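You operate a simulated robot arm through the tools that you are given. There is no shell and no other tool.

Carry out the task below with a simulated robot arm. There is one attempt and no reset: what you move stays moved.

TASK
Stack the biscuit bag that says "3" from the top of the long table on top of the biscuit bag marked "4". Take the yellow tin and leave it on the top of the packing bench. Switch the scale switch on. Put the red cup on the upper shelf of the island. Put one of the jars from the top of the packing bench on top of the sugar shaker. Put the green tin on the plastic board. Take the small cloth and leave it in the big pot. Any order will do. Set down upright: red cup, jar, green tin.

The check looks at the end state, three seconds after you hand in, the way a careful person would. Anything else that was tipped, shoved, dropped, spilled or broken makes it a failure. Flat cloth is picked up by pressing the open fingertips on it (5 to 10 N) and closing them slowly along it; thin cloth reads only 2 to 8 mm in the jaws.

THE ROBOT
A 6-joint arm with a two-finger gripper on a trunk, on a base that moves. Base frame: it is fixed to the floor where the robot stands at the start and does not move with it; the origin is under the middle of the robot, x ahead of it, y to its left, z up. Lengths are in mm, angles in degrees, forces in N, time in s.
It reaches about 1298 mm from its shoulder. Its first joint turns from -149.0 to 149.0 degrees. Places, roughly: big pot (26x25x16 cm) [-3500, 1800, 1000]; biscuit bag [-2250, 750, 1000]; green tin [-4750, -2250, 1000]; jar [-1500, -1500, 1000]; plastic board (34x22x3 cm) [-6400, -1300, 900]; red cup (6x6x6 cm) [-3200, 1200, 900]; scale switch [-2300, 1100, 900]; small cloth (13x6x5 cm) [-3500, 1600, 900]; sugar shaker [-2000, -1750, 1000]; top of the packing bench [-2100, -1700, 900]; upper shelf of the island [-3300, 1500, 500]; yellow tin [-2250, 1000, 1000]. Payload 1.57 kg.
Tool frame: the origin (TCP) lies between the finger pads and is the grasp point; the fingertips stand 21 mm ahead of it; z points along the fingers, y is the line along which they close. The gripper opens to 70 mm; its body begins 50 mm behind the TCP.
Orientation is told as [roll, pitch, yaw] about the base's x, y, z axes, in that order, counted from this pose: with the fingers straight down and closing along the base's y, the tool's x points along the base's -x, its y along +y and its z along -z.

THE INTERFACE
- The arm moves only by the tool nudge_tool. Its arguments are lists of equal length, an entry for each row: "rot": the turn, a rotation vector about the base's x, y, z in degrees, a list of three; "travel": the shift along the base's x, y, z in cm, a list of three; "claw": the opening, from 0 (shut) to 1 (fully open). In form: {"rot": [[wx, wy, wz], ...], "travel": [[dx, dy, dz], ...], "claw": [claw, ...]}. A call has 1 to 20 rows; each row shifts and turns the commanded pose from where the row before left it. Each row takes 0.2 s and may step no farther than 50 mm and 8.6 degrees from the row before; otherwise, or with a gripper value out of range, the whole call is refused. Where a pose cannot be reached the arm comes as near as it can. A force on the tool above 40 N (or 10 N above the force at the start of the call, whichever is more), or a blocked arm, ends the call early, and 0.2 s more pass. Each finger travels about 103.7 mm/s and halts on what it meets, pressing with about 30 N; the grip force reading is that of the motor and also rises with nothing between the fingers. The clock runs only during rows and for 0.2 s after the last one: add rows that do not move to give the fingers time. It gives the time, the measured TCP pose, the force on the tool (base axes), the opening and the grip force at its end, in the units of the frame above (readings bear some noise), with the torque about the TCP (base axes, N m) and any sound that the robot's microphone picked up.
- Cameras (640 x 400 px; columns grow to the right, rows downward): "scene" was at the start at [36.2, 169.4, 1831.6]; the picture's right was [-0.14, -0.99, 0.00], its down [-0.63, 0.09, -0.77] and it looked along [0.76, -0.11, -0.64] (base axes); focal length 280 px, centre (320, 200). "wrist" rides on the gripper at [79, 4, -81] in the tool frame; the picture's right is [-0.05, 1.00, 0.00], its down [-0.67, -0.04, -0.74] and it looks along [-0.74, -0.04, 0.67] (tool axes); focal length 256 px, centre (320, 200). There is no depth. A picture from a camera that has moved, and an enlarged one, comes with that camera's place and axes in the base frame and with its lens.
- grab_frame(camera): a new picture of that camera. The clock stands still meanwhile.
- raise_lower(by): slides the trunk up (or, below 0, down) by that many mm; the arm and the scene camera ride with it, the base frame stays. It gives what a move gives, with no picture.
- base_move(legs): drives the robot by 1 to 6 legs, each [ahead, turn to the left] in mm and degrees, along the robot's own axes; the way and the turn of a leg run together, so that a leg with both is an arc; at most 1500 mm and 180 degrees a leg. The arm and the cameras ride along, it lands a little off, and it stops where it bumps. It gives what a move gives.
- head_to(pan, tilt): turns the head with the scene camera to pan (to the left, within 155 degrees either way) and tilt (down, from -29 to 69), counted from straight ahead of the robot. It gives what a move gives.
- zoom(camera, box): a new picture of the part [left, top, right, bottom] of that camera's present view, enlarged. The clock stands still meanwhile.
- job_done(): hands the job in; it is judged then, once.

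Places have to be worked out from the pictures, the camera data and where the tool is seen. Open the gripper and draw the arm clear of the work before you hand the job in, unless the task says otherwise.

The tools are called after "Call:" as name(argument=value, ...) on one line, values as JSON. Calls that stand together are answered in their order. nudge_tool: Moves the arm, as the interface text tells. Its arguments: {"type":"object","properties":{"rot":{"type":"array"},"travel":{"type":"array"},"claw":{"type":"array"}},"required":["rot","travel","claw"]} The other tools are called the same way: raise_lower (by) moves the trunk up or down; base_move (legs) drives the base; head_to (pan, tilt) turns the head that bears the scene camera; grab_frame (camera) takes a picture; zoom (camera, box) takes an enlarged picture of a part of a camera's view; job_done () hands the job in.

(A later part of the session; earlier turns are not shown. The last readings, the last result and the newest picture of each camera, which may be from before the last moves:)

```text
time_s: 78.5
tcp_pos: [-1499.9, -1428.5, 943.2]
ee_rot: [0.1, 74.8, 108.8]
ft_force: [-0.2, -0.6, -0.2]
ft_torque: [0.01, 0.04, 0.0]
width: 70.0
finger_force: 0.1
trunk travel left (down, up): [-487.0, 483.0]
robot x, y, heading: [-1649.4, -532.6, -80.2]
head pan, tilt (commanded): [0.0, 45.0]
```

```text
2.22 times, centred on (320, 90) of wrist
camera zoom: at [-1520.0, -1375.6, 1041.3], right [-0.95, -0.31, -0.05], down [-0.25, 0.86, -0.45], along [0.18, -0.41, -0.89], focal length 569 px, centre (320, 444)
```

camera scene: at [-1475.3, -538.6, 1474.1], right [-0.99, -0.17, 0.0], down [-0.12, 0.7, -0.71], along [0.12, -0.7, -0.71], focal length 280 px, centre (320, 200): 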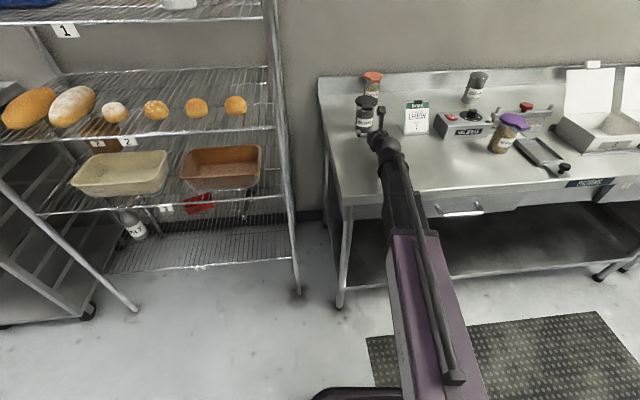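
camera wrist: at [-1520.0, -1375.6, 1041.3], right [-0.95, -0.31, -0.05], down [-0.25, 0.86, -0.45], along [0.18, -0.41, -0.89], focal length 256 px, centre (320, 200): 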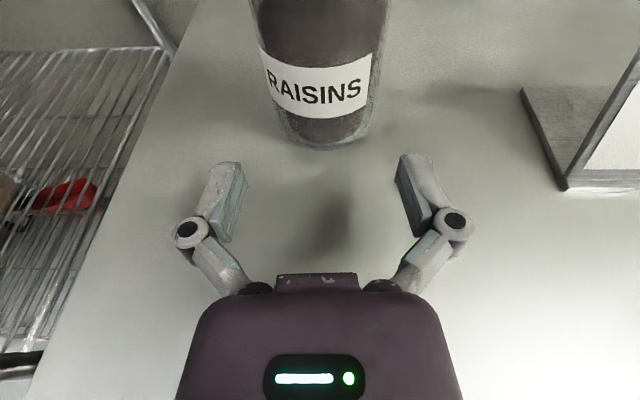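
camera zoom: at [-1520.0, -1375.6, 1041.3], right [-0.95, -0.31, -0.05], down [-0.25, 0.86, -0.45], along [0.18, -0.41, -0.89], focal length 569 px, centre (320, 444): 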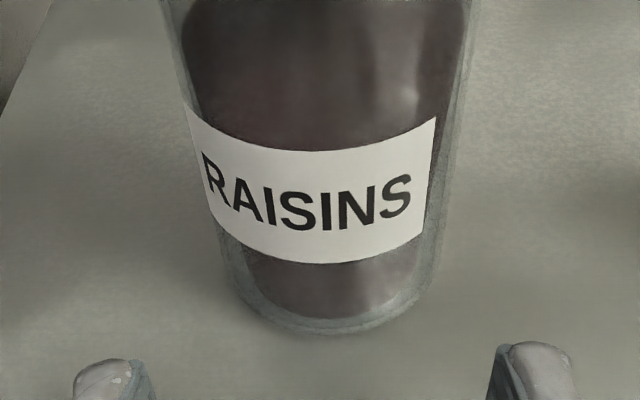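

The jar sits about 3 mm to the right of the finger midline. I correct that, advance 20 mm more, and recheck.

Call:
nudge_tool(rot=[[0, 0, 0], [0, 0, 0], [0, 0, 0]], travel=[[-0.28, -0.1, 0], [0.32, -0.95, 0], [0.32, -0.95, 0]], claw=[1, 1, 1])

Call:
zoom(camera="wrist", box=[180, 0, 460, 250])

```text
time_s: 79.3
tcp_pos: [-1496.1, -1449.5, 942.9]
ee_rot: [0.1, 74.9, 108.7]
ft_force: [-0.2, 0.1, 0.8]
ft_torque: [-0.01, 0.01, 0.0]
width: 70.0
finger_force: 0.0
trunk travel left (down, up): [-487.0, 483.0]
robot x, y, heading: [-1647.5, -533.1, -80.1]
head pan, tilt (commanded): [0.0, 45.0]
```

```text
1.60 times, centred on (320, 125) of wrist
camera zoom: at [-1516.9, -1395.6, 1041.2], right [-0.95, -0.31, -0.05], down [-0.25, 0.86, -0.45], along [0.18, -0.41, -0.89], focal length 410 px, centre (320, 320)
```

zoom: 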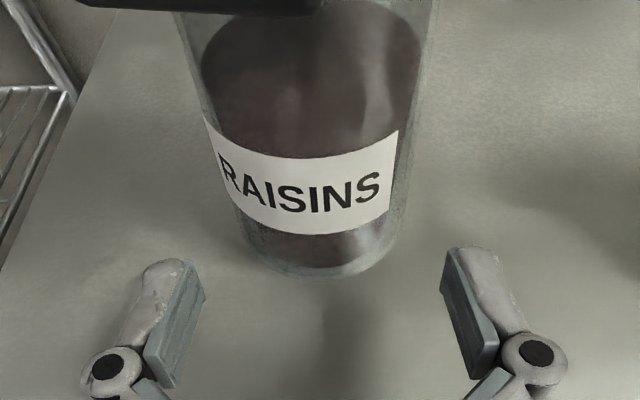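

Call:
zoom(camera="wrist", box=[230, 30, 390, 180])

```text
2.67 times, centred on (310, 105) of wrist
camera zoom: at [-1516.9, -1395.6, 1041.2], right [-0.95, -0.31, -0.05], down [-0.25, 0.86, -0.45], along [0.18, -0.41, -0.89], focal length 683 px, centre (347, 453)
```

zoom: 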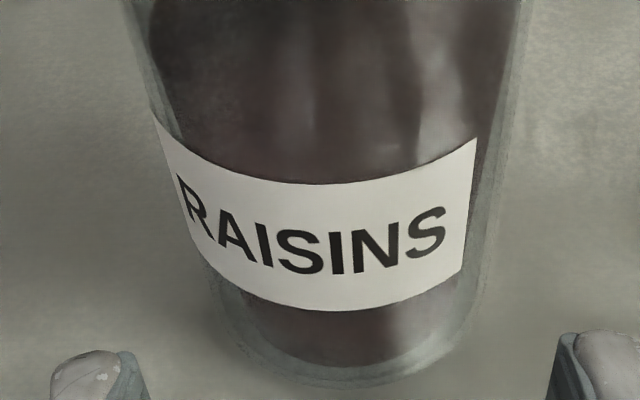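

The offset is now under 1 mm. I ease forward in 10 mm rows, watching the force.

Call:
nudge_tool(rot=[[0, 0, 0], [0, 0, 0], [0, 0, 0]], travel=[[0.39, -0.92, 0], [0.32, -0.95, 0], [0.32, -0.95, 0]], claw=[1, 1, 1])

Call:
zoom(camera="wrist", box=[180, 0, 460, 250])

```text
time_s: 80.1
tcp_pos: [-1485.5, -1478.1, 943.6]
ee_rot: [0.1, 74.9, 108.7]
ft_force: [-0.2, 0.0, -0.3]
ft_torque: [0.03, -0.01, -0.03]
width: 69.9
finger_force: 0.1
trunk travel left (down, up): [-487.0, 483.0]
robot x, y, heading: [-1648.2, -537.2, -80.2]
head pan, tilt (commanded): [0.0, 45.0]
```

```text
1.60 times, centred on (320, 125) of wrist
camera zoom: at [-1507.2, -1423.9, 1041.4], right [-0.95, -0.31, -0.05], down [-0.25, 0.86, -0.45], along [0.18, -0.41, -0.89], focal length 410 px, centre (320, 320)
```

zoom: 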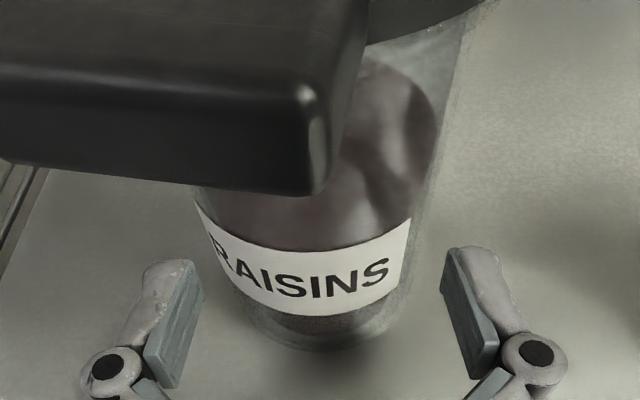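

No contact yet. I zoom once more to verify the gap on each side before the last advance.

Call:
zoom(camera="wrist", box=[230, 110, 410, 250])

```text
2.86 times, centred on (320, 180) of wrist
camera zoom: at [-1507.2, -1423.9, 1041.4], right [-0.95, -0.31, -0.05], down [-0.25, 0.86, -0.45], along [0.18, -0.41, -0.89], focal length 731 px, centre (320, 257)
```

zoom: 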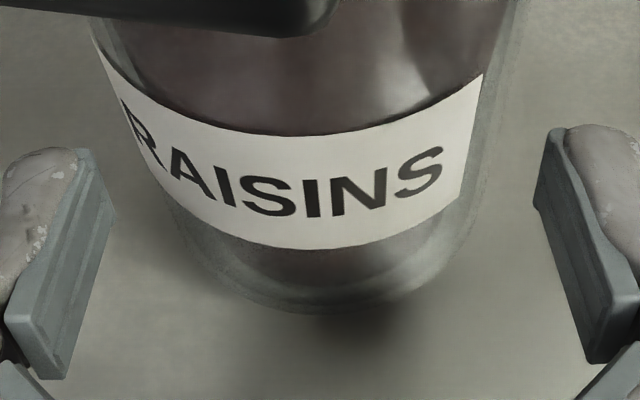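

The jar is about 2 mm left of the midline. I correct that and advance the last 20 mm in small rows.

Call:
nudge_tool(rot=[[0, 0, 0], [0, 0, 0], [0, 0, 0]], travel=[[0.19, 0.06, 0], [0.32, -0.95, 0], [0.32, -0.95, 0]], claw=[1, 1, 1])

Call:
zoom(camera="wrist", box=[180, 100, 460, 300])

```text
time_s: 80.9
tcp_pos: [-1478.3, -1495.7, 943.8]
ee_rot: [0.1, 74.9, 108.7]
ft_force: [-0.7, 0.2, 0.8]
ft_torque: [0.02, 0.0, -0.02]
width: 70.3
finger_force: 0.1
trunk travel left (down, up): [-487.0, 483.0]
robot x, y, heading: [-1651.0, -534.0, -79.9]
head pan, tilt (commanded): [0.0, 45.0]
```

```text
2.00 times, centred on (320, 200) of wrist
camera zoom: at [-1499.4, -1442.5, 1041.4], right [-0.95, -0.31, -0.05], down [-0.25, 0.86, -0.45], along [0.18, -0.41, -0.89], focal length 512 px, centre (320, 200)
```

zoom: 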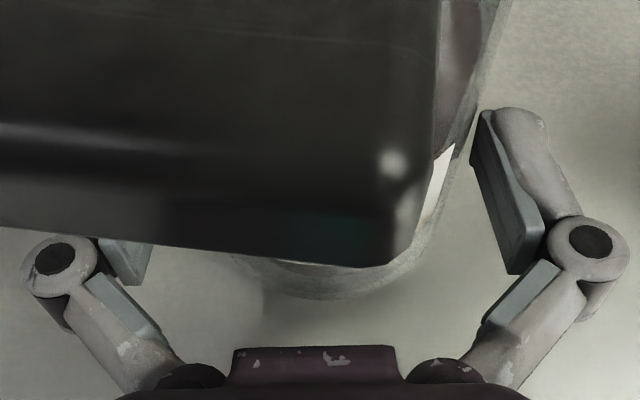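

No contact forces. The jar stands between the pads, so I close on it.

Call:
nudge_tool(rot=[[0, 0, 0], [0, 0, 0], [0, 0, 0], [0, 0, 0], [0, 0, 0]], travel=[[0, 0, 0], [0, 0, 0], [0, 0, 0], [0, 0, 0], [0, 0, 0]], claw=[0.96, 0.92, 0.85, 0.7, 0.6])

```text
time_s: 82.1
tcp_pos: [-1479.3, -1496.6, 944.5]
ee_rot: [0.1, 74.9, 108.7]
ft_force: [-0.1, 1.6, 1.0]
ft_torque: [-0.03, -0.06, 0.05]
width: 67.8
finger_force: 29.4
trunk travel left (down, up): [-487.0, 483.0]
robot x, y, heading: [-1647.5, -534.7, -80.2]
head pan, tilt (commanded): [0.0, 45.0]
```

Gripped at 67.8 mm with 29 N. I lift a little and check.

Call:
raise_lower(by=60)

Call:
grab_frame(camera="wrist")

Call:
zoom(camera="scene", box=[300, 50, 560, 230])

```text
time_s: 83.1
tcp_pos: [-1477.6, -1496.7, 1002.9]
ee_rot: [0.1, 74.9, 108.6]
ft_force: [0.0, -0.3, -2.2]
ft_torque: [0.04, 0.01, 0.01]
width: 66.9
finger_force: 29.7
trunk travel left (down, up): [-547.0, 423.0]
robot x, y, heading: [-1648.8, -531.0, -80.3]
head pan, tilt (commanded): [0.0, 45.0]
```

```text
taken
camera wrist: at [-1499.3, -1442.5, 1101.1], right [-0.95, -0.31, -0.05], down [-0.25, 0.86, -0.45], along [0.18, -0.41, -0.89], focal length 256 px, centre (320, 200)
```

wrist: 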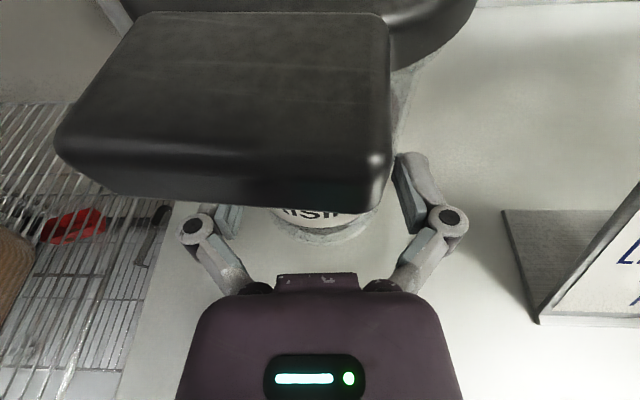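

```text
2.22 times, centred on (430, 140) of scene
camera zoom: at [-1475.2, -539.1, 1534.0], right [-0.99, -0.17, 0.0], down [-0.12, 0.7, -0.71], along [0.12, -0.7, -0.71], focal length 623 px, centre (76, 333)
```

zoom: 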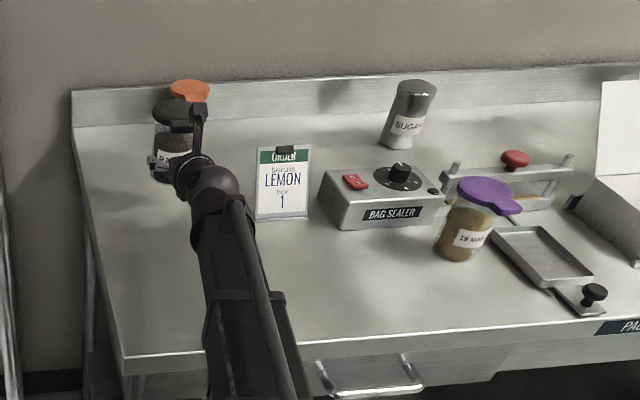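

The jar is up (about 2 N of weight). I raise well above everything and carry it toward the shaker, stopping short so the wrist camera can see the shaker on the right side.

Call:
raise_lower(by=120)

Call:
nudge_tool(rot=[[0, 0, -2.5], [0, 0, -2.5], [0, 0, -2.5], [0, 0, -2.5], [0, 0, -2.5], [0, 0, -2.5], [0, 0, -2.5], [0, 0, -2.5]], travel=[[-3.9, -1.8, 0], [-3.9, -1.8, 0], [-3.9, -1.8, 0], [-3.9, -1.8, 0], [-3.9, -1.8, 0], [-3.9, -1.8, 0], [-3.9, -1.8, 0], [-3.9, -1.8, 0]], claw=[0.6, 0.6, 0.6, 0.6, 0.6, 0.6, 0.6, 0.6])

Call:
grab_frame(camera="wrist")

Call:
grab_frame(camera="scene")

```text
time_s: 84.6
tcp_pos: [-1477.6, -1495.7, 1123.0]
ee_rot: [0.2, 74.9, 108.6]
ft_force: [0.9, -0.3, -2.9]
ft_torque: [0.02, 0.0, -0.04]
width: 66.9
finger_force: 30.3
trunk travel left (down, up): [-667.0, 303.0]
robot x, y, heading: [-1647.0, -532.6, -80.1]
head pan, tilt (commanded): [0.0, 45.0]
```

```text
time_s: 86.4
tcp_pos: [-1790.6, -1640.3, 1123.2]
ee_rot: [0.1, 74.8, 88.7]
ft_force: [0.2, -0.4, -3.3]
ft_torque: [0.03, 0.0, 0.01]
width: 66.8
finger_force: 30.2
trunk travel left (down, up): [-667.0, 303.0]
robot x, y, heading: [-1650.2, -535.9, -80.1]
head pan, tilt (commanded): [0.0, 45.0]
```

```text
taken
camera wrist: at [-1792.4, -1583.4, 1220.4], right [-1.0, 0.04, -0.05], down [0.06, 0.89, -0.45], along [0.03, -0.45, -0.89], focal length 256 px, centre (320, 200)
```

wrist: 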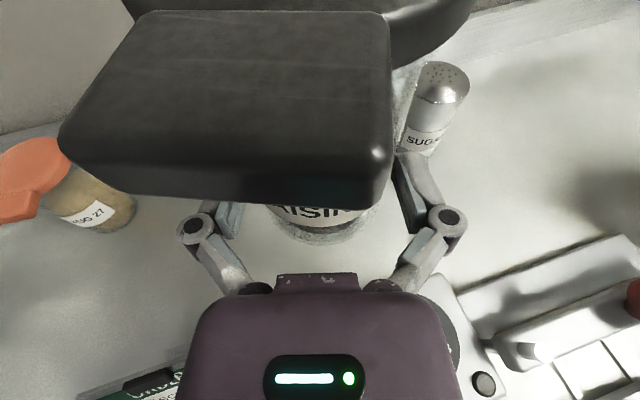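

```text
taken
camera scene: at [-1475.8, -539.5, 1654.1], right [-0.99, -0.17, 0.0], down [-0.12, 0.7, -0.71], along [0.12, -0.7, -0.71], focal length 280 px, centre (320, 200)
```

scene: 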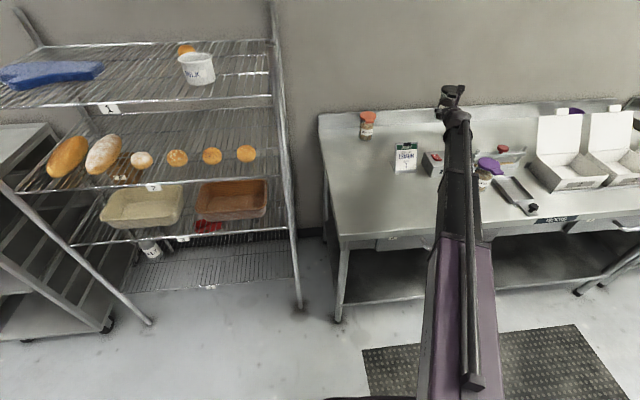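

I can see the shaker top. I zoom to measure its position.

Call:
zoom(camera="wrist", box=[385, 45, 495, 175])

```text
3.08 times, centred on (440, 110) of wrist
camera zoom: at [-1792.4, -1583.4, 1220.4], right [-1.0, 0.04, -0.05], down [0.06, 0.89, -0.45], along [0.03, -0.45, -0.89], focal length 788 px, centre (-49, 477)
```

zoom: 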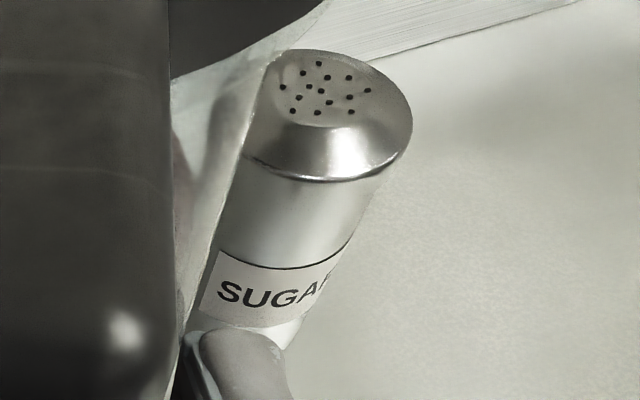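

The shaker has a cone cap with a flat ~40 mm perforated top. To fix its exact place and height I take a second view from 90 mm higher.

Call:
raise_lower(by=90)

Call:
zoom(camera="wrist", box=[385, 45, 495, 175])

```text
time_s: 87.7
tcp_pos: [-1789.8, -1640.9, 1211.2]
ee_rot: [0.1, 74.8, 88.8]
ft_force: [-0.1, 0.7, -2.5]
ft_torque: [0.09, 0.0, 0.02]
width: 66.7
finger_force: 30.1
trunk travel left (down, up): [-757.0, 213.0]
robot x, y, heading: [-1648.9, -534.0, -80.4]
head pan, tilt (commanded): [0.0, 45.0]
```

```text
3.08 times, centred on (440, 110) of wrist
camera zoom: at [-1791.7, -1582.8, 1310.6], right [-1.0, 0.04, -0.05], down [0.06, 0.89, -0.45], along [0.03, -0.45, -0.89], focal length 788 px, centre (-49, 477)
```

zoom: 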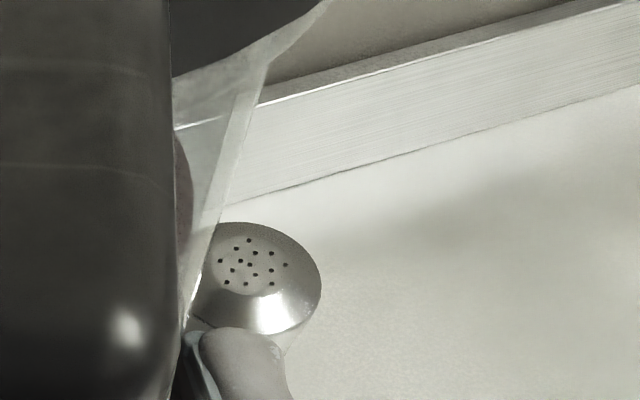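

Triangulation puts the shaker's top centre at about (-1925, -1830, 1026). Now I measure where the jar's base sits relative to the TCP.

Call:
zoom(camera="wrist", box=[220, 150, 420, 290])

```text
2.86 times, centred on (320, 220) of wrist
camera zoom: at [-1791.7, -1582.8, 1310.6], right [-1.0, 0.04, -0.05], down [0.06, 0.89, -0.45], along [0.03, -0.45, -0.89], focal length 731 px, centre (320, 143)
```

zoom: 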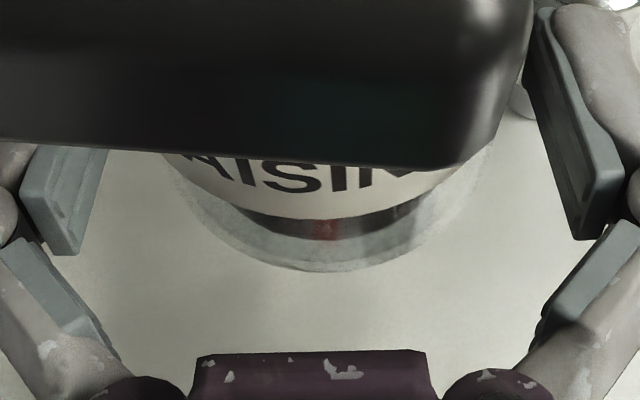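

The jar axis is about 17 mm ahead of the TCP and its base about 40 mm below it. I move over the shaker at height, then lower partway.

Call:
nudge_tool(rot=[[0, 0, 0], [0, 0, 0], [0, 0, 0], [0, 0, 0], [0, 0, 0], [0, 0, 0]], travel=[[-2.7, -3.44, 0], [-2.7, -3.44, 0], [-2.7, -3.44, 0], [-2.7, -3.44, 0], [-2.7, -3.44, 0], [0, 0, 0]], claw=[0.6, 0.6, 0.6, 0.6, 0.6, 0.6])

Call:
raise_lower(by=-115)

Call:
zoom(camera="wrist", box=[180, 150, 460, 300])

Call:
zoom(camera="scene", box=[400, 60, 540, 180])

```text
time_s: 89.1
tcp_pos: [-1924.5, -1810.5, 1212.2]
ee_rot: [0.1, 74.7, 88.7]
ft_force: [0.0, -0.5, -1.8]
ft_torque: [0.07, 0.0, 0.0]
width: 66.7
finger_force: 30.2
trunk travel left (down, up): [-757.0, 213.0]
robot x, y, heading: [-1645.0, -533.3, -80.3]
head pan, tilt (commanded): [0.0, 45.0]
```

```text
time_s: 90.5
tcp_pos: [-1925.1, -1811.9, 1096.7]
ee_rot: [0.1, 74.7, 88.7]
ft_force: [0.2, 0.2, -3.1]
ft_torque: [0.07, -0.02, 0.0]
width: 66.7
finger_force: 29.7
trunk travel left (down, up): [-642.0, 328.0]
robot x, y, heading: [-1645.5, -528.8, -80.0]
head pan, tilt (commanded): [0.0, 45.0]
```

```text
2.29 times, centred on (320, 225) of wrist
camera zoom: at [-1926.7, -1753.7, 1195.9], right [-1.0, 0.04, -0.05], down [0.06, 0.89, -0.45], along [0.03, -0.45, -0.89], focal length 585 px, centre (320, 143)
```

zoom: 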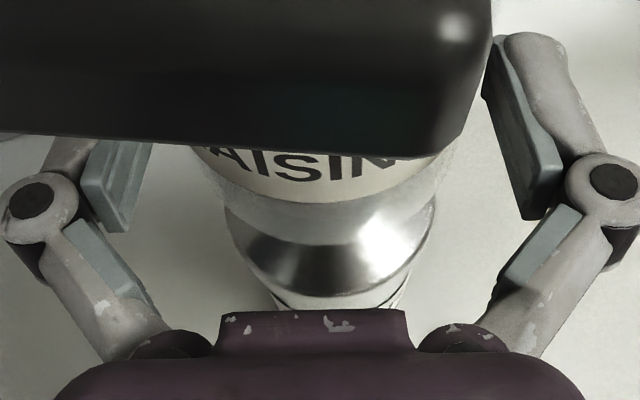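

```text
3.33 times, centred on (470, 120) of scene
camera zoom: at [-1475.5, -539.1, 1629.1], right [-0.99, -0.17, 0.0], down [-0.12, 0.7, -0.71], along [0.12, -0.7, -0.71], focal length 935 px, centre (-180, 467)
```

zoom: 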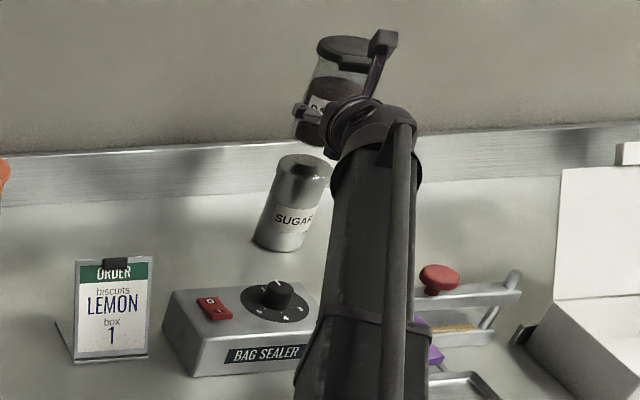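

The jar is centred over the shaker within about 3 mm. I lower to just above it, then go in small steps watching the force.

Call:
raise_lower(by=-24)

Call:
raise_lower(by=-4)

Call:
zoom(camera="wrist", box=[180, 150, 460, 300])

```text
time_s: 91.2
tcp_pos: [-1925.0, -1811.2, 1074.3]
ee_rot: [0.1, 74.8, 88.8]
ft_force: [0.2, 0.0, -2.1]
ft_torque: [0.07, 0.0, 0.01]
width: 66.7
finger_force: 30.1
trunk travel left (down, up): [-618.0, 352.0]
robot x, y, heading: [-1646.7, -533.4, -80.2]
head pan, tilt (commanded): [0.0, 45.0]
```

```text
time_s: 91.8
tcp_pos: [-1924.1, -1810.9, 1069.6]
ee_rot: [0.1, 74.8, 88.7]
ft_force: [0.7, 0.1, -2.5]
ft_torque: [0.03, -0.03, 0.01]
width: 66.3
finger_force: 30.4
trunk travel left (down, up): [-614.0, 356.0]
robot x, y, heading: [-1648.8, -533.1, -79.9]
head pan, tilt (commanded): [0.0, 45.0]
```

```text
2.29 times, centred on (320, 225) of wrist
camera zoom: at [-1926.7, -1753.8, 1167.8], right [-1.0, 0.04, -0.05], down [0.06, 0.89, -0.45], along [0.03, -0.45, -0.89], focal length 585 px, centre (320, 143)
```

zoom: 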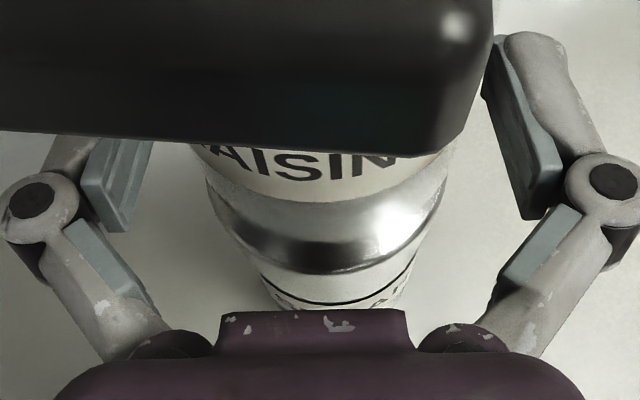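

Call:
raise_lower(by=-3)

Call:
raise_lower(by=-2)

```text
time_s: 92.3
tcp_pos: [-1924.7, -1813.0, 1066.1]
ee_rot: [0.1, 74.8, 88.8]
ft_force: [-0.1, 0.4, -3.5]
ft_torque: [0.05, 0.01, 0.02]
width: 66.6
finger_force: 30.0
trunk travel left (down, up): [-611.0, 359.0]
robot x, y, heading: [-1647.6, -530.7, -80.0]
head pan, tilt (commanded): [0.0, 45.0]
```

```text
time_s: 92.8
tcp_pos: [-1925.1, -1811.9, 1063.4]
ee_rot: [0.1, 74.8, 88.7]
ft_force: [0.3, 0.4, -2.9]
ft_torque: [0.04, -0.01, -0.01]
width: 66.5
finger_force: 30.5
trunk travel left (down, up): [-609.0, 361.0]
robot x, y, heading: [-1650.0, -533.9, -80.2]
head pan, tilt (commanded): [0.0, 45.0]
```

No contact yet at 1063 (force still reads just the jar's weight), so I keep going in small steps.

Call:
raise_lower(by=-2)

Call:
raise_lower(by=-2)

Call:
zoom(camera="wrist", box=[180, 150, 460, 300])

Call:
zoom(camera="scene", box=[400, 60, 500, 160])

```text
time_s: 93.3
tcp_pos: [-1925.3, -1812.0, 1062.6]
ee_rot: [0.1, 74.9, 88.7]
ft_force: [-0.2, -0.9, -0.4]
ft_torque: [-0.08, 0.05, -0.02]
width: 66.4
finger_force: 30.4
trunk travel left (down, up): [-607.0, 363.0]
robot x, y, heading: [-1646.6, -536.5, -80.4]
head pan, tilt (commanded): [0.0, 45.0]
```

```text
time_s: 93.8
tcp_pos: [-1923.8, -1811.0, 1062.9]
ee_rot: [0.0, 75.1, 88.6]
ft_force: [-0.6, -2.0, 9.4]
ft_torque: [-0.37, -0.08, -0.12]
width: 66.1
finger_force: 29.9
trunk travel left (down, up): [-605.0, 365.0]
robot x, y, heading: [-1648.7, -539.1, -80.4]
head pan, tilt (commanded): [0.0, 45.0]
```

```text
2.29 times, centred on (320, 225) of wrist
camera zoom: at [-1926.5, -1752.5, 1160.8], right [-1.0, 0.04, -0.05], down [0.06, 0.89, -0.45], along [0.03, -0.45, -0.89], focal length 585 px, centre (320, 143)
```

zoom: 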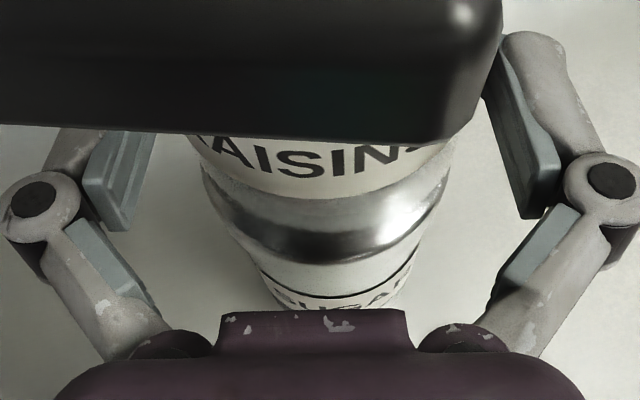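

```text
4.00 times, centred on (450, 110) of scene
camera zoom: at [-1475.0, -537.2, 1592.2], right [-0.99, -0.17, 0.0], down [-0.12, 0.7, -0.71], along [0.12, -0.7, -0.71], focal length 1122 px, centre (-200, 560)
```

zoom: 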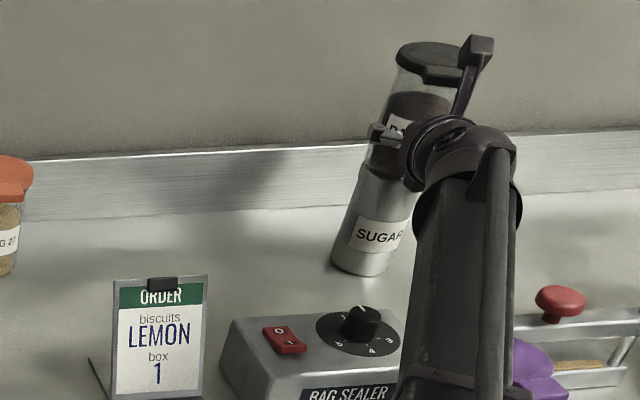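

Contact made (+9 N upward). I ease up 1 mm to relieve it and then open the fingers slowly.

Call:
raise_lower(by=2)

Call:
nudge_tool(rot=[[0, 0, 0], [0, 0, 0], [0, 0, 0], [0, 0, 0], [0, 0, 0]], travel=[[0, 0, 0], [0, 0, 0], [0, 0, 0], [0, 0, 0], [0, 0, 0]], claw=[0.95, 0.97, 0.99, 1, 1])

Call:
zoom(camera="wrist", box=[180, 150, 460, 300])

```text
time_s: 94.3
tcp_pos: [-1925.5, -1811.3, 1062.1]
ee_rot: [0.1, 74.8, 88.7]
ft_force: [0.2, 0.8, 0.7]
ft_torque: [-0.01, -0.09, 0.05]
width: 65.9
finger_force: 30.6
trunk travel left (down, up): [-607.0, 363.0]
robot x, y, heading: [-1649.2, -532.5, -80.2]
head pan, tilt (commanded): [0.0, 45.0]
```

```text
time_s: 95.5
tcp_pos: [-1924.4, -1810.3, 1062.9]
ee_rot: [0.1, 74.8, 88.7]
ft_force: [-0.6, 0.2, -0.3]
ft_torque: [0.02, -0.01, -0.01]
width: 70.1
finger_force: 0.1
trunk travel left (down, up): [-607.0, 363.0]
robot x, y, heading: [-1649.1, -533.7, -80.1]
head pan, tilt (commanded): [0.0, 45.0]
```

```text
2.29 times, centred on (320, 225) of wrist
camera zoom: at [-1926.6, -1753.5, 1161.2], right [-1.0, 0.04, -0.05], down [0.06, 0.89, -0.45], along [0.03, -0.45, -0.89], focal length 585 px, centre (320, 143)
```

zoom: 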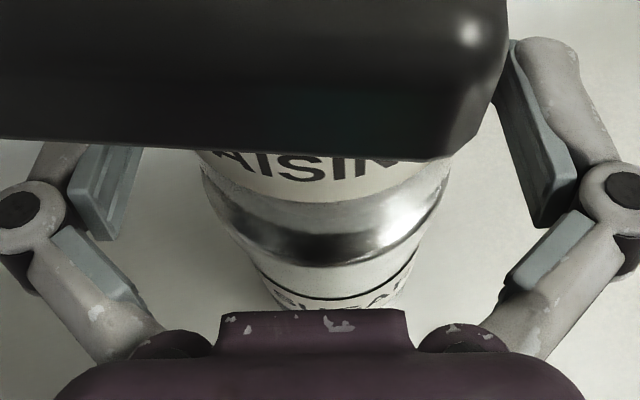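

The jar stands freely on the shaker. I back the fingers straight out, slowly at first.

Call:
nudge_tool(rot=[[0, 0, 0], [0, 0, 0], [0, 0, 0], [0, 0, 0], [0, 0, 0], [0, 0, 0], [0, 0, 0]], travel=[[0.02, 1, 0], [0.02, 1, 0], [0.02, 1, 0], [0.02, 1, 0], [0.06, 3, 0], [0.1, 4.5, 0], [0.1, 4.5, 0]], claw=[1, 1, 1, 1, 1, 1, 1])

Call:
grab_frame(camera="wrist")

Call:
zoom(camera="scene", box=[400, 60, 540, 180])

```text
time_s: 97.2
tcp_pos: [-1922.2, -1651.1, 1063.6]
ee_rot: [0.1, 74.6, 88.8]
ft_force: [-0.6, -0.2, -0.5]
ft_torque: [0.01, -0.03, 0.0]
width: 70.0
finger_force: 0.0
trunk travel left (down, up): [-607.0, 363.0]
robot x, y, heading: [-1648.0, -530.9, -80.2]
head pan, tilt (commanded): [0.0, 45.0]
```

```text
taken
camera wrist: at [-1924.6, -1593.1, 1161.3], right [-1.0, 0.04, -0.05], down [0.06, 0.89, -0.45], along [0.03, -0.45, -0.89], focal length 256 px, centre (320, 200)
```

wrist: 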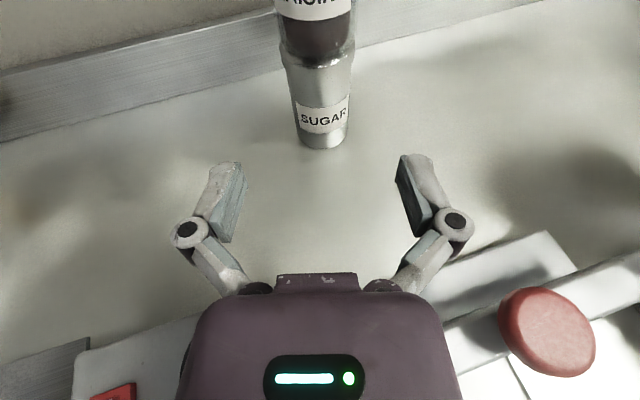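

```text
3.33 times, centred on (470, 120) of scene
camera zoom: at [-1475.3, -538.1, 1594.1], right [-0.99, -0.17, 0.0], down [-0.12, 0.7, -0.71], along [0.12, -0.7, -0.71], focal length 935 px, centre (-180, 467)
```

zoom: 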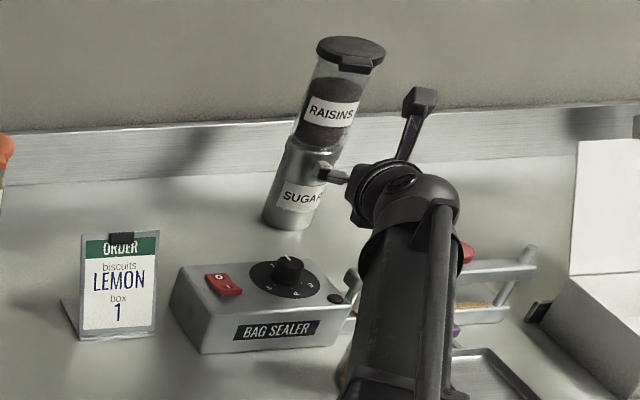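

The RAISINS jar stands upright on the shaker. I raise the trunk, back the arm away and bring the fingers back to straight down; in this roll the wrist camera then looks back at my own base, which helps judge its size for the narrow aisle.

Call:
raise_lower(by=220)

Call:
nudge_tool(rot=[[0, 0, 0], [0, 0, 0], [0, 0, 0], [8, -0.16, 0], [8, -0.16, 0], [8, -0.16, 0], [8, -0.16, 0], [8, -0.16, 0], [8, -0.16, 0], [8, -0.16, 0], [8, -0.16, 0], [8, -0.16, 0], [3, -0.06, 0]], travel=[[2, 4, 0], [2, 4, 0], [2, 4, 0], [2, 4, 0], [2, 4, 0], [2, 4, 0], [2, 4, 0], [2, 4, 0], [2, 4, 0], [0, 4, 0], [0, 4, 0], [0, 4, 0], [0, 2, 0]], claw=[1, 1, 1, 1, 1, 1, 1, 1, 1, 1, 1, 1, 1])

Call:
grab_frame(camera="wrist")

```text
time_s: 99.5
tcp_pos: [-1923.9, -1652.4, 1283.7]
ee_rot: [0.1, 74.6, 88.7]
ft_force: [-0.2, 0.6, -0.6]
ft_torque: [-0.03, 0.02, 0.01]
width: 69.9
finger_force: 0.1
trunk travel left (down, up): [-827.0, 143.0]
robot x, y, heading: [-1649.4, -533.6, -80.2]
head pan, tilt (commanded): [0.0, 45.0]
```

```text
time_s: 102.3
tcp_pos: [-1742.8, -1152.1, 1145.8]
ee_rot: [0.2, -0.4, 88.7]
ft_force: [0.4, 0.1, -0.9]
ft_torque: [-0.01, 0.0, 0.03]
width: 70.2
finger_force: 0.0
out of reach, approached as far as the arm can: row 4, 5, 6, 7, 8, 9, 10, 11, 12
trunk travel left (down, up): [-827.0, 143.0]
robot x, y, heading: [-1648.0, -533.4, -79.9]
head pan, tilt (commanded): [0.0, 45.0]
```

```text
taken
camera wrist: at [-1746.8, -1231.8, 1226.7], right [-1.0, 0.07, 0.0], down [0.05, 0.66, 0.75], along [0.05, 0.75, -0.66], focal length 256 px, centre (320, 200)
```

wrist: 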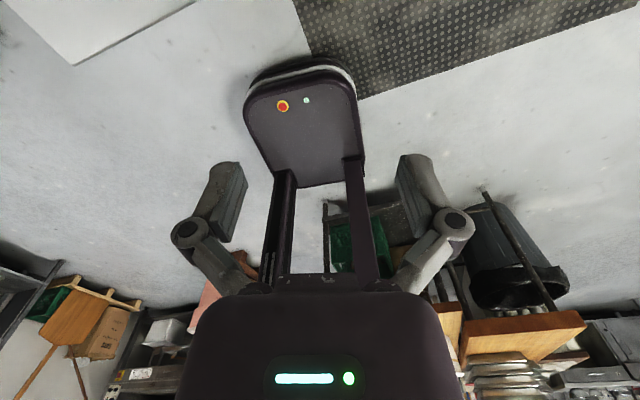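

My base is about 540 mm wide with its front about 270 mm ahead of centre, so the 900 mm aisle fits. I retract the boom, raise the trunk to the top, and drive around the table's end into the aisle.

Call:
nudge_tool(rot=[[0, 0, 0], [0, 0, 0], [0, 0, 0], [0, 0, 0]], travel=[[1.6, 4, 0], [1.6, 4, 0], [1.6, 4, 0], [1.6, 4, 0]], claw=[1, 1, 1, 1])

Call:
raise_lower(by=130)

Call:
base_move(legs=[[0, 120]])

Call:
head_to(pan=20, tilt=45)

Call:
grab_frame(camera="scene")

```text
time_s: 103.3
tcp_pos: [-1711.8, -1063.9, 1145.4]
ee_rot: [0.0, -0.4, 89.1]
ft_force: [0.1, -0.4, 0.7]
ft_torque: [-0.07, -0.01, 0.01]
width: 69.9
finger_force: 0.0
out of reach, approached as far as the arm can: row 3, 4
trunk travel left (down, up): [-827.0, 143.0]
robot x, y, heading: [-1647.6, -532.7, -80.3]
head pan, tilt (commanded): [0.0, 45.0]
```

```text
time_s: 104.9
tcp_pos: [-1711.8, -1064.0, 1276.5]
ee_rot: [0.1, -0.4, 89.2]
ft_force: [0.7, 0.2, -0.4]
ft_torque: [0.02, 0.01, -0.02]
width: 70.2
finger_force: 0.0
trunk travel left (down, up): [-957.0, 13.0]
robot x, y, heading: [-1647.8, -533.8, -80.1]
head pan, tilt (commanded): [0.0, 45.0]
```

```text
time_s: 112.6
tcp_pos: [-1147.4, -337.3, 1274.6]
ee_rot: [0.0, -0.4, -153.0]
ft_force: [0.3, -0.5, 0.0]
ft_torque: [0.0, 0.05, -0.01]
width: 70.1
finger_force: 0.0
trunk travel left (down, up): [-957.0, 13.0]
robot x, y, heading: [-1680.5, -483.3, 37.9]
head pan, tilt (commanded): [0.0, 45.0]
```

```text
time_s: 113.5
tcp_pos: [-1148.6, -336.1, 1275.1]
ee_rot: [0.2, -0.4, -152.8]
ft_force: [-0.5, -0.3, -0.4]
ft_torque: [-0.06, 0.0, 0.03]
width: 70.1
finger_force: 0.2
trunk travel left (down, up): [-957.0, 13.0]
robot x, y, heading: [-1681.1, -486.8, 38.0]
head pan, tilt (commanded): [20.0, 45.0]
```

```text
taken
camera scene: at [-1780.1, -307.0, 1943.7], right [0.85, -0.53, 0.0], down [-0.38, -0.6, -0.71], along [0.38, 0.6, -0.71], focal length 280 px, centre (320, 200)
```

scene: 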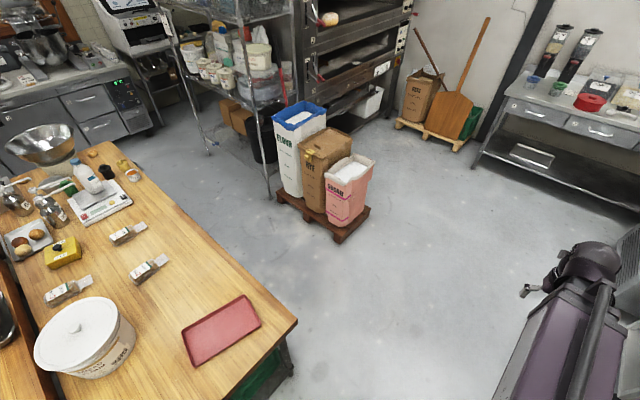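

The robot landed ~50 mm off after the turn, so I'll drive in stages and recheck. The aisle looks clear; I drive to its mouth and line up parallel to the table.

Call:
base_move(legs=[[0, -2], [690, 0], [0, 70]])

Call:
head_to(pan=0, tilt=45)

Call:
grab_frame(camera="scene")

```text
time_s: 123.0
tcp_pos: [-1079.3, 475.2, 1276.1]
ee_rot: [0.0, -0.4, -83.2]
ft_force: [0.0, 0.3, -0.1]
ft_torque: [-0.03, 0.07, 0.02]
width: 70.1
finger_force: 0.1
trunk travel left (down, up): [-957.0, 13.0]
robot x, y, heading: [-1161.6, -86.5, 106.9]
head pan, tilt (commanded): [20.0, 45.0]
```

```text
time_s: 123.8
tcp_pos: [-1081.1, 474.9, 1276.8]
ee_rot: [0.2, -0.4, -83.2]
ft_force: [-0.4, 0.0, -0.1]
ft_torque: [0.02, -0.02, 0.0]
width: 70.2
finger_force: 0.1
trunk travel left (down, up): [-957.0, 13.0]
robot x, y, heading: [-1162.8, -86.9, 107.2]
head pan, tilt (commanded): [0.0, 45.0]
```

```text
taken
camera scene: at [-1337.5, -102.2, 1944.0], right [0.95, 0.3, 0.0], down [0.21, -0.68, -0.71], along [-0.21, 0.68, -0.71], focal length 280 px, centre (320, 200)
```

scene: 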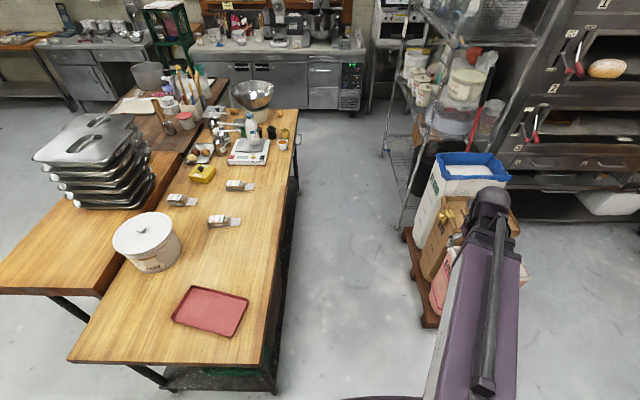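

I'm parallel to the table at about 380 mm offset, with about 515 mm to the pallet. I drive up the aisle to the middle of the items and turn to face the table.

Call:
base_move(legs=[[1150, 0]])

Call:
base_move(legs=[[0, 90]])

Call:
head_to(pan=0, tilt=45)

Call:
grab_frame(camera="scene")

Call:
grab_frame(camera="wrist")

```text
time_s: 130.9
tcp_pos: [-1385.6, 1568.7, 1275.8]
ee_rot: [0.1, -0.4, -84.9]
ft_force: [0.2, 0.9, 0.2]
ft_torque: [-0.01, 0.02, 0.02]
width: 70.0
finger_force: 0.1
trunk travel left (down, up): [-957.0, 13.0]
robot x, y, heading: [-1484.4, 1008.5, 105.4]
head pan, tilt (commanded): [0.0, 45.0]
```

```text
time_s: 137.1
tcp_pos: [-2046.2, 1100.4, 1275.1]
ee_rot: [0.0, -0.4, 6.0]
ft_force: [0.4, 0.2, 0.2]
ft_torque: [-0.02, 0.02, 0.0]
width: 70.1
finger_force: 0.1
trunk travel left (down, up): [-957.0, 13.0]
robot x, y, heading: [-1473.4, 958.9, -164.2]
head pan, tilt (commanded): [0.0, 45.0]
```

```text
time_s: 137.7
tcp_pos: [-2047.2, 1099.5, 1275.7]
ee_rot: [-0.1, -0.4, 6.0]
ft_force: [0.1, -0.2, 0.1]
ft_torque: [-0.02, -0.03, 0.0]
width: 70.0
finger_force: 0.0
trunk travel left (down, up): [-957.0, 13.0]
robot x, y, heading: [-1471.0, 958.8, -163.9]
head pan, tilt (commanded): [0.0, 45.0]
```

```text
taken
camera scene: at [-1460.5, 791.1, 1944.2], right [-0.27, 0.96, 0.0], down [0.68, 0.19, -0.71], along [-0.68, -0.19, -0.71], focal length 280 px, centre (320, 200)
```

scene: 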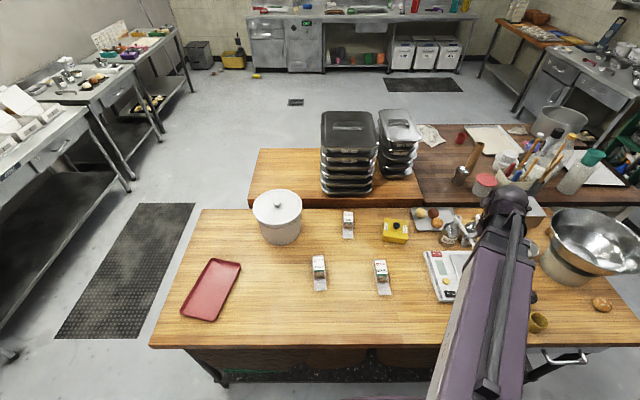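

```text
taken
camera wrist: at [-2126.3, 1095.5, 1356.4], right [-0.05, 1.0, 0.0], down [0.66, 0.03, 0.75], along [0.75, 0.04, -0.66], focal length 256 px, centre (320, 200)
```

wrist: 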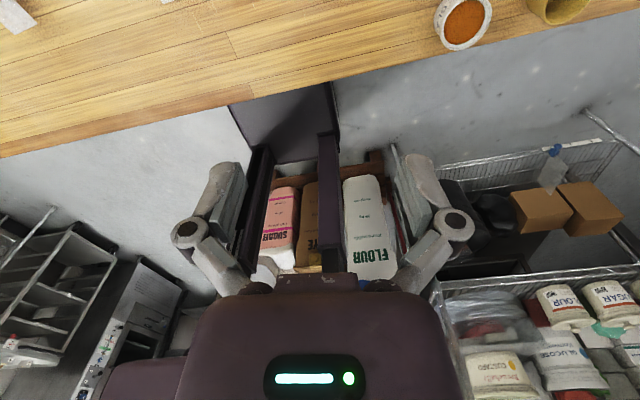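

I can see everything on the long table now. I zoom to read the bag numbers and look at the tin and scale.

Call:
zoom(camera="scene", box=[290, 195, 430, 305])

Call:
zoom(camera="scene", box=[390, 190, 570, 350])

Call:
zoom(camera="scene", box=[400, 80, 640, 240])

```text
3.64 times, centred on (360, 250) of scene
camera zoom: at [-1460.5, 791.1, 1944.2], right [-0.27, 0.96, 0.0], down [0.68, 0.19, -0.71], along [-0.68, -0.19, -0.71], focal length 1020 px, centre (174, 18)
```

zoom: 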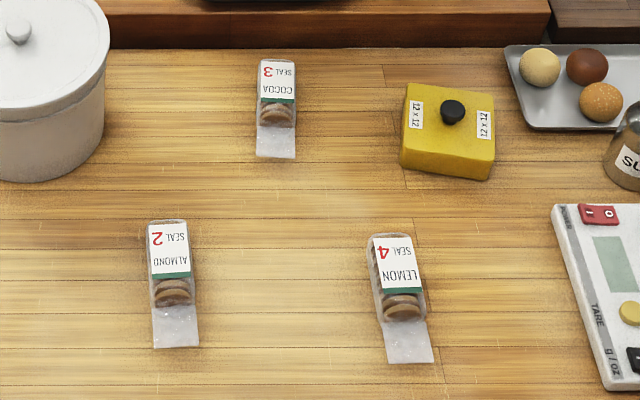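

```text
2.50 times, centred on (480, 270) of scene
camera zoom: at [-1460.5, 791.1, 1944.2], right [-0.27, 0.96, 0.0], down [0.68, 0.19, -0.71], along [-0.68, -0.19, -0.71], focal length 701 px, centre (-80, 25)
```

zoom: 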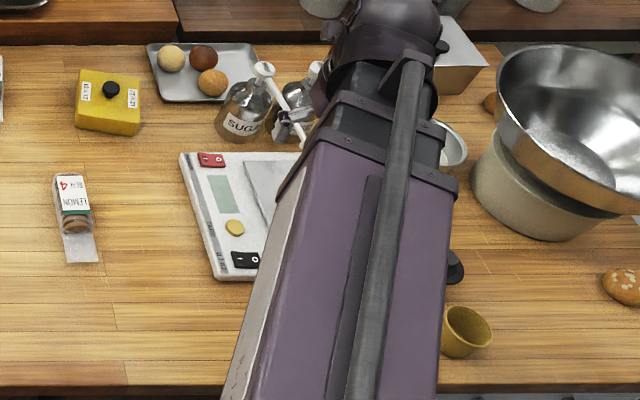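

```text
2.50 times, centred on (520, 160) of scene
camera zoom: at [-1460.5, 791.1, 1944.2], right [-0.27, 0.96, 0.0], down [0.68, 0.19, -0.71], along [-0.68, -0.19, -0.71], focal length 701 px, centre (-180, 300)
```

zoom: 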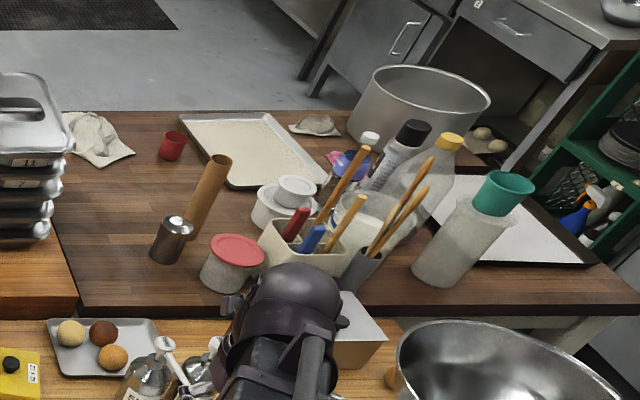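

Bag "3" (COCOA) is the far one at about (-2341, 683), bag "4" (LEMON) at about (-2104, 868), and the red POWER rocker is on the scale's far left corner. I rotate the tool back to the normal roll while moving high over bag 3.

Call:
nudge_tool(rot=[[0, 0, 8.5], [0, 0, 8.5], [0, 0, 8.5], [0, 0, 8.5], [0, 0, 8.5], [0, 0, 8.5], [0, 0, 8.5], [0, 0, 8.5], [0, 0, 8.5], [0, 0, 8.5], [0, 0, 8.5]], travel=[[-1.2, -1.8, 0], [-1.2, -1.8, 0], [-1.2, -1.8, 0], [-1.2, -1.8, 0], [-1.2, -1.8, 0], [-1.2, -1.8, 0], [-1.2, -1.8, 0], [-1.2, -1.8, 0], [-1.2, -1.8, 0], [-1.2, -1.8, 0], [-1.2, -1.8, 0]], claw=[1, 1, 1, 1, 1, 1, 1, 1, 1, 1, 1])

Call:
nudge_tool(rot=[[0, 0, 8.5], [0, 0, 8.5], [0, 0, 8.5], [0, 0, 8.5], [0, 0, 8.5], [0, 0, 8.5], [0, 0, 8.5], [0, 0, 8.5], [0, 0, 8.5], [0, 0, 8.5], [0, 0, 8.5]], travel=[[-1, -1.8, 0], [-1, -1.8, 0], [-1, -1.8, 0], [-1, -1.8, 0], [-1, -1.8, 0], [-1, -1.8, 0], [-1, -1.8, 0], [-1, -1.8, 0], [-1, -1.8, 0], [-1, -1.8, 0], [-1, -1.8, 0]], claw=[1, 1, 1, 1, 1, 1, 1, 1, 1, 1, 1])

Call:
grab_frame(camera="wrist")

Call:
grab_frame(camera="scene")

```text
time_s: 140.1
tcp_pos: [-2181.5, 900.4, 1275.0]
ee_rot: [0.1, -0.4, 99.5]
ft_force: [-1.5, -0.2, -0.8]
ft_torque: [-0.02, 0.01, 0.02]
width: 70.1
finger_force: 0.1
trunk travel left (down, up): [-957.0, 13.0]
robot x, y, heading: [-1474.4, 960.7, -164.3]
head pan, tilt (commanded): [0.0, 45.0]
```

```text
time_s: 142.5
tcp_pos: [-2289.2, 702.7, 1275.5]
ee_rot: [0.0, -0.4, -166.9]
ft_force: [-0.5, 0.1, -0.2]
ft_torque: [-0.01, -0.01, 0.03]
width: 70.1
finger_force: 0.0
trunk travel left (down, up): [-957.0, 13.0]
robot x, y, heading: [-1473.3, 960.7, -163.9]
head pan, tilt (commanded): [0.0, 45.0]
```

```text
taken
camera wrist: at [-2209.5, 716.9, 1356.3], right [0.17, -0.98, 0.0], down [-0.65, -0.11, 0.75], along [-0.74, -0.13, -0.66], focal length 256 px, centre (320, 200)
```

wrist: 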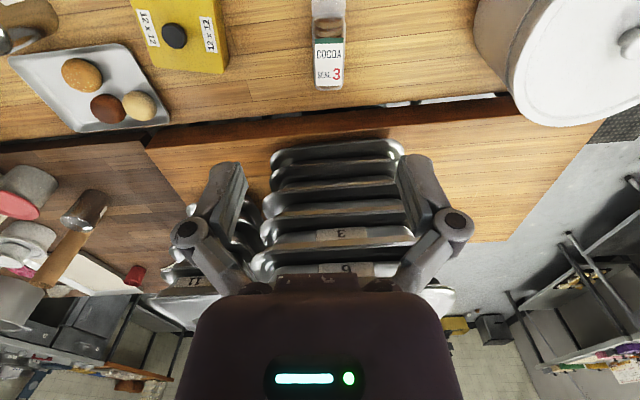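

```text
taken
camera scene: at [-1460.8, 788.7, 1944.0], right [-0.27, 0.96, 0.0], down [0.68, 0.19, -0.71], along [-0.68, -0.19, -0.71], focal length 280 px, centre (320, 200)
```

scene: 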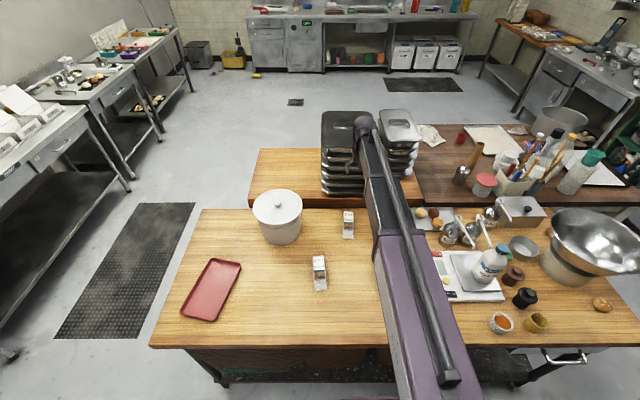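

I move over bag 3's body and lower to about 100 mm above it for a closer look.

Call:
nudge_tool(rot=[[0, 0, 0], [0, 0, 0]], travel=[[-2.5, -0.9, 0], [-2.5, -0.9, 0]], claw=[1, 1])

Call:
raise_lower(by=-220)

Call:
grab_frame(camera="wrist")

Call:
grab_frame(camera="scene")

```text
time_s: 143.1
tcp_pos: [-2339.3, 684.3, 1276.0]
ee_rot: [0.1, -0.4, -166.9]
ft_force: [-0.6, -0.4, 0.3]
ft_torque: [0.02, 0.03, 0.03]
width: 70.1
finger_force: 0.1
trunk travel left (down, up): [-957.0, 13.0]
robot x, y, heading: [-1472.3, 959.9, -164.0]
head pan, tilt (commanded): [0.0, 45.0]
```

```text
time_s: 145.4
tcp_pos: [-2337.7, 686.4, 1056.3]
ee_rot: [0.0, -0.4, -167.0]
ft_force: [-0.6, -0.5, -0.2]
ft_torque: [0.01, -0.01, -0.01]
width: 69.8
finger_force: 0.1
trunk travel left (down, up): [-737.0, 233.0]
robot x, y, heading: [-1471.4, 961.8, -164.0]
head pan, tilt (commanded): [0.0, 45.0]
```

```text
taken
camera wrist: at [-2258.6, 699.0, 1136.7], right [0.17, -0.98, 0.0], down [-0.65, -0.11, 0.75], along [-0.74, -0.13, -0.66], focal length 256 px, centre (320, 200)
```

wrist: 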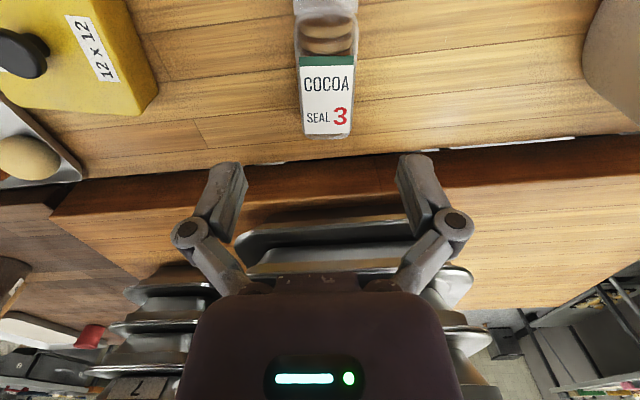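

```text
taken
camera scene: at [-1460.2, 789.4, 1724.1], right [-0.27, 0.96, 0.0], down [0.68, 0.19, -0.71], along [-0.68, -0.19, -0.71], focal length 280 px, centre (320, 200)
```

scene: 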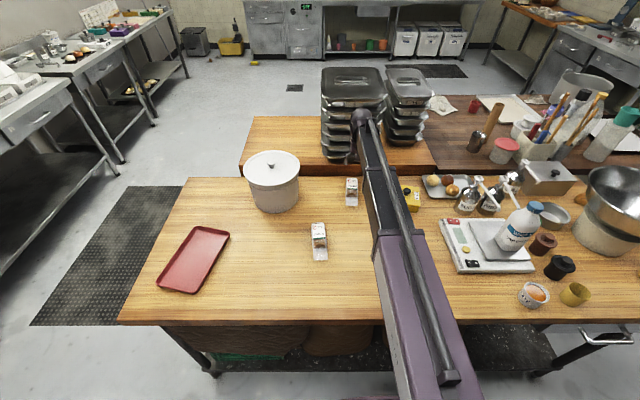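

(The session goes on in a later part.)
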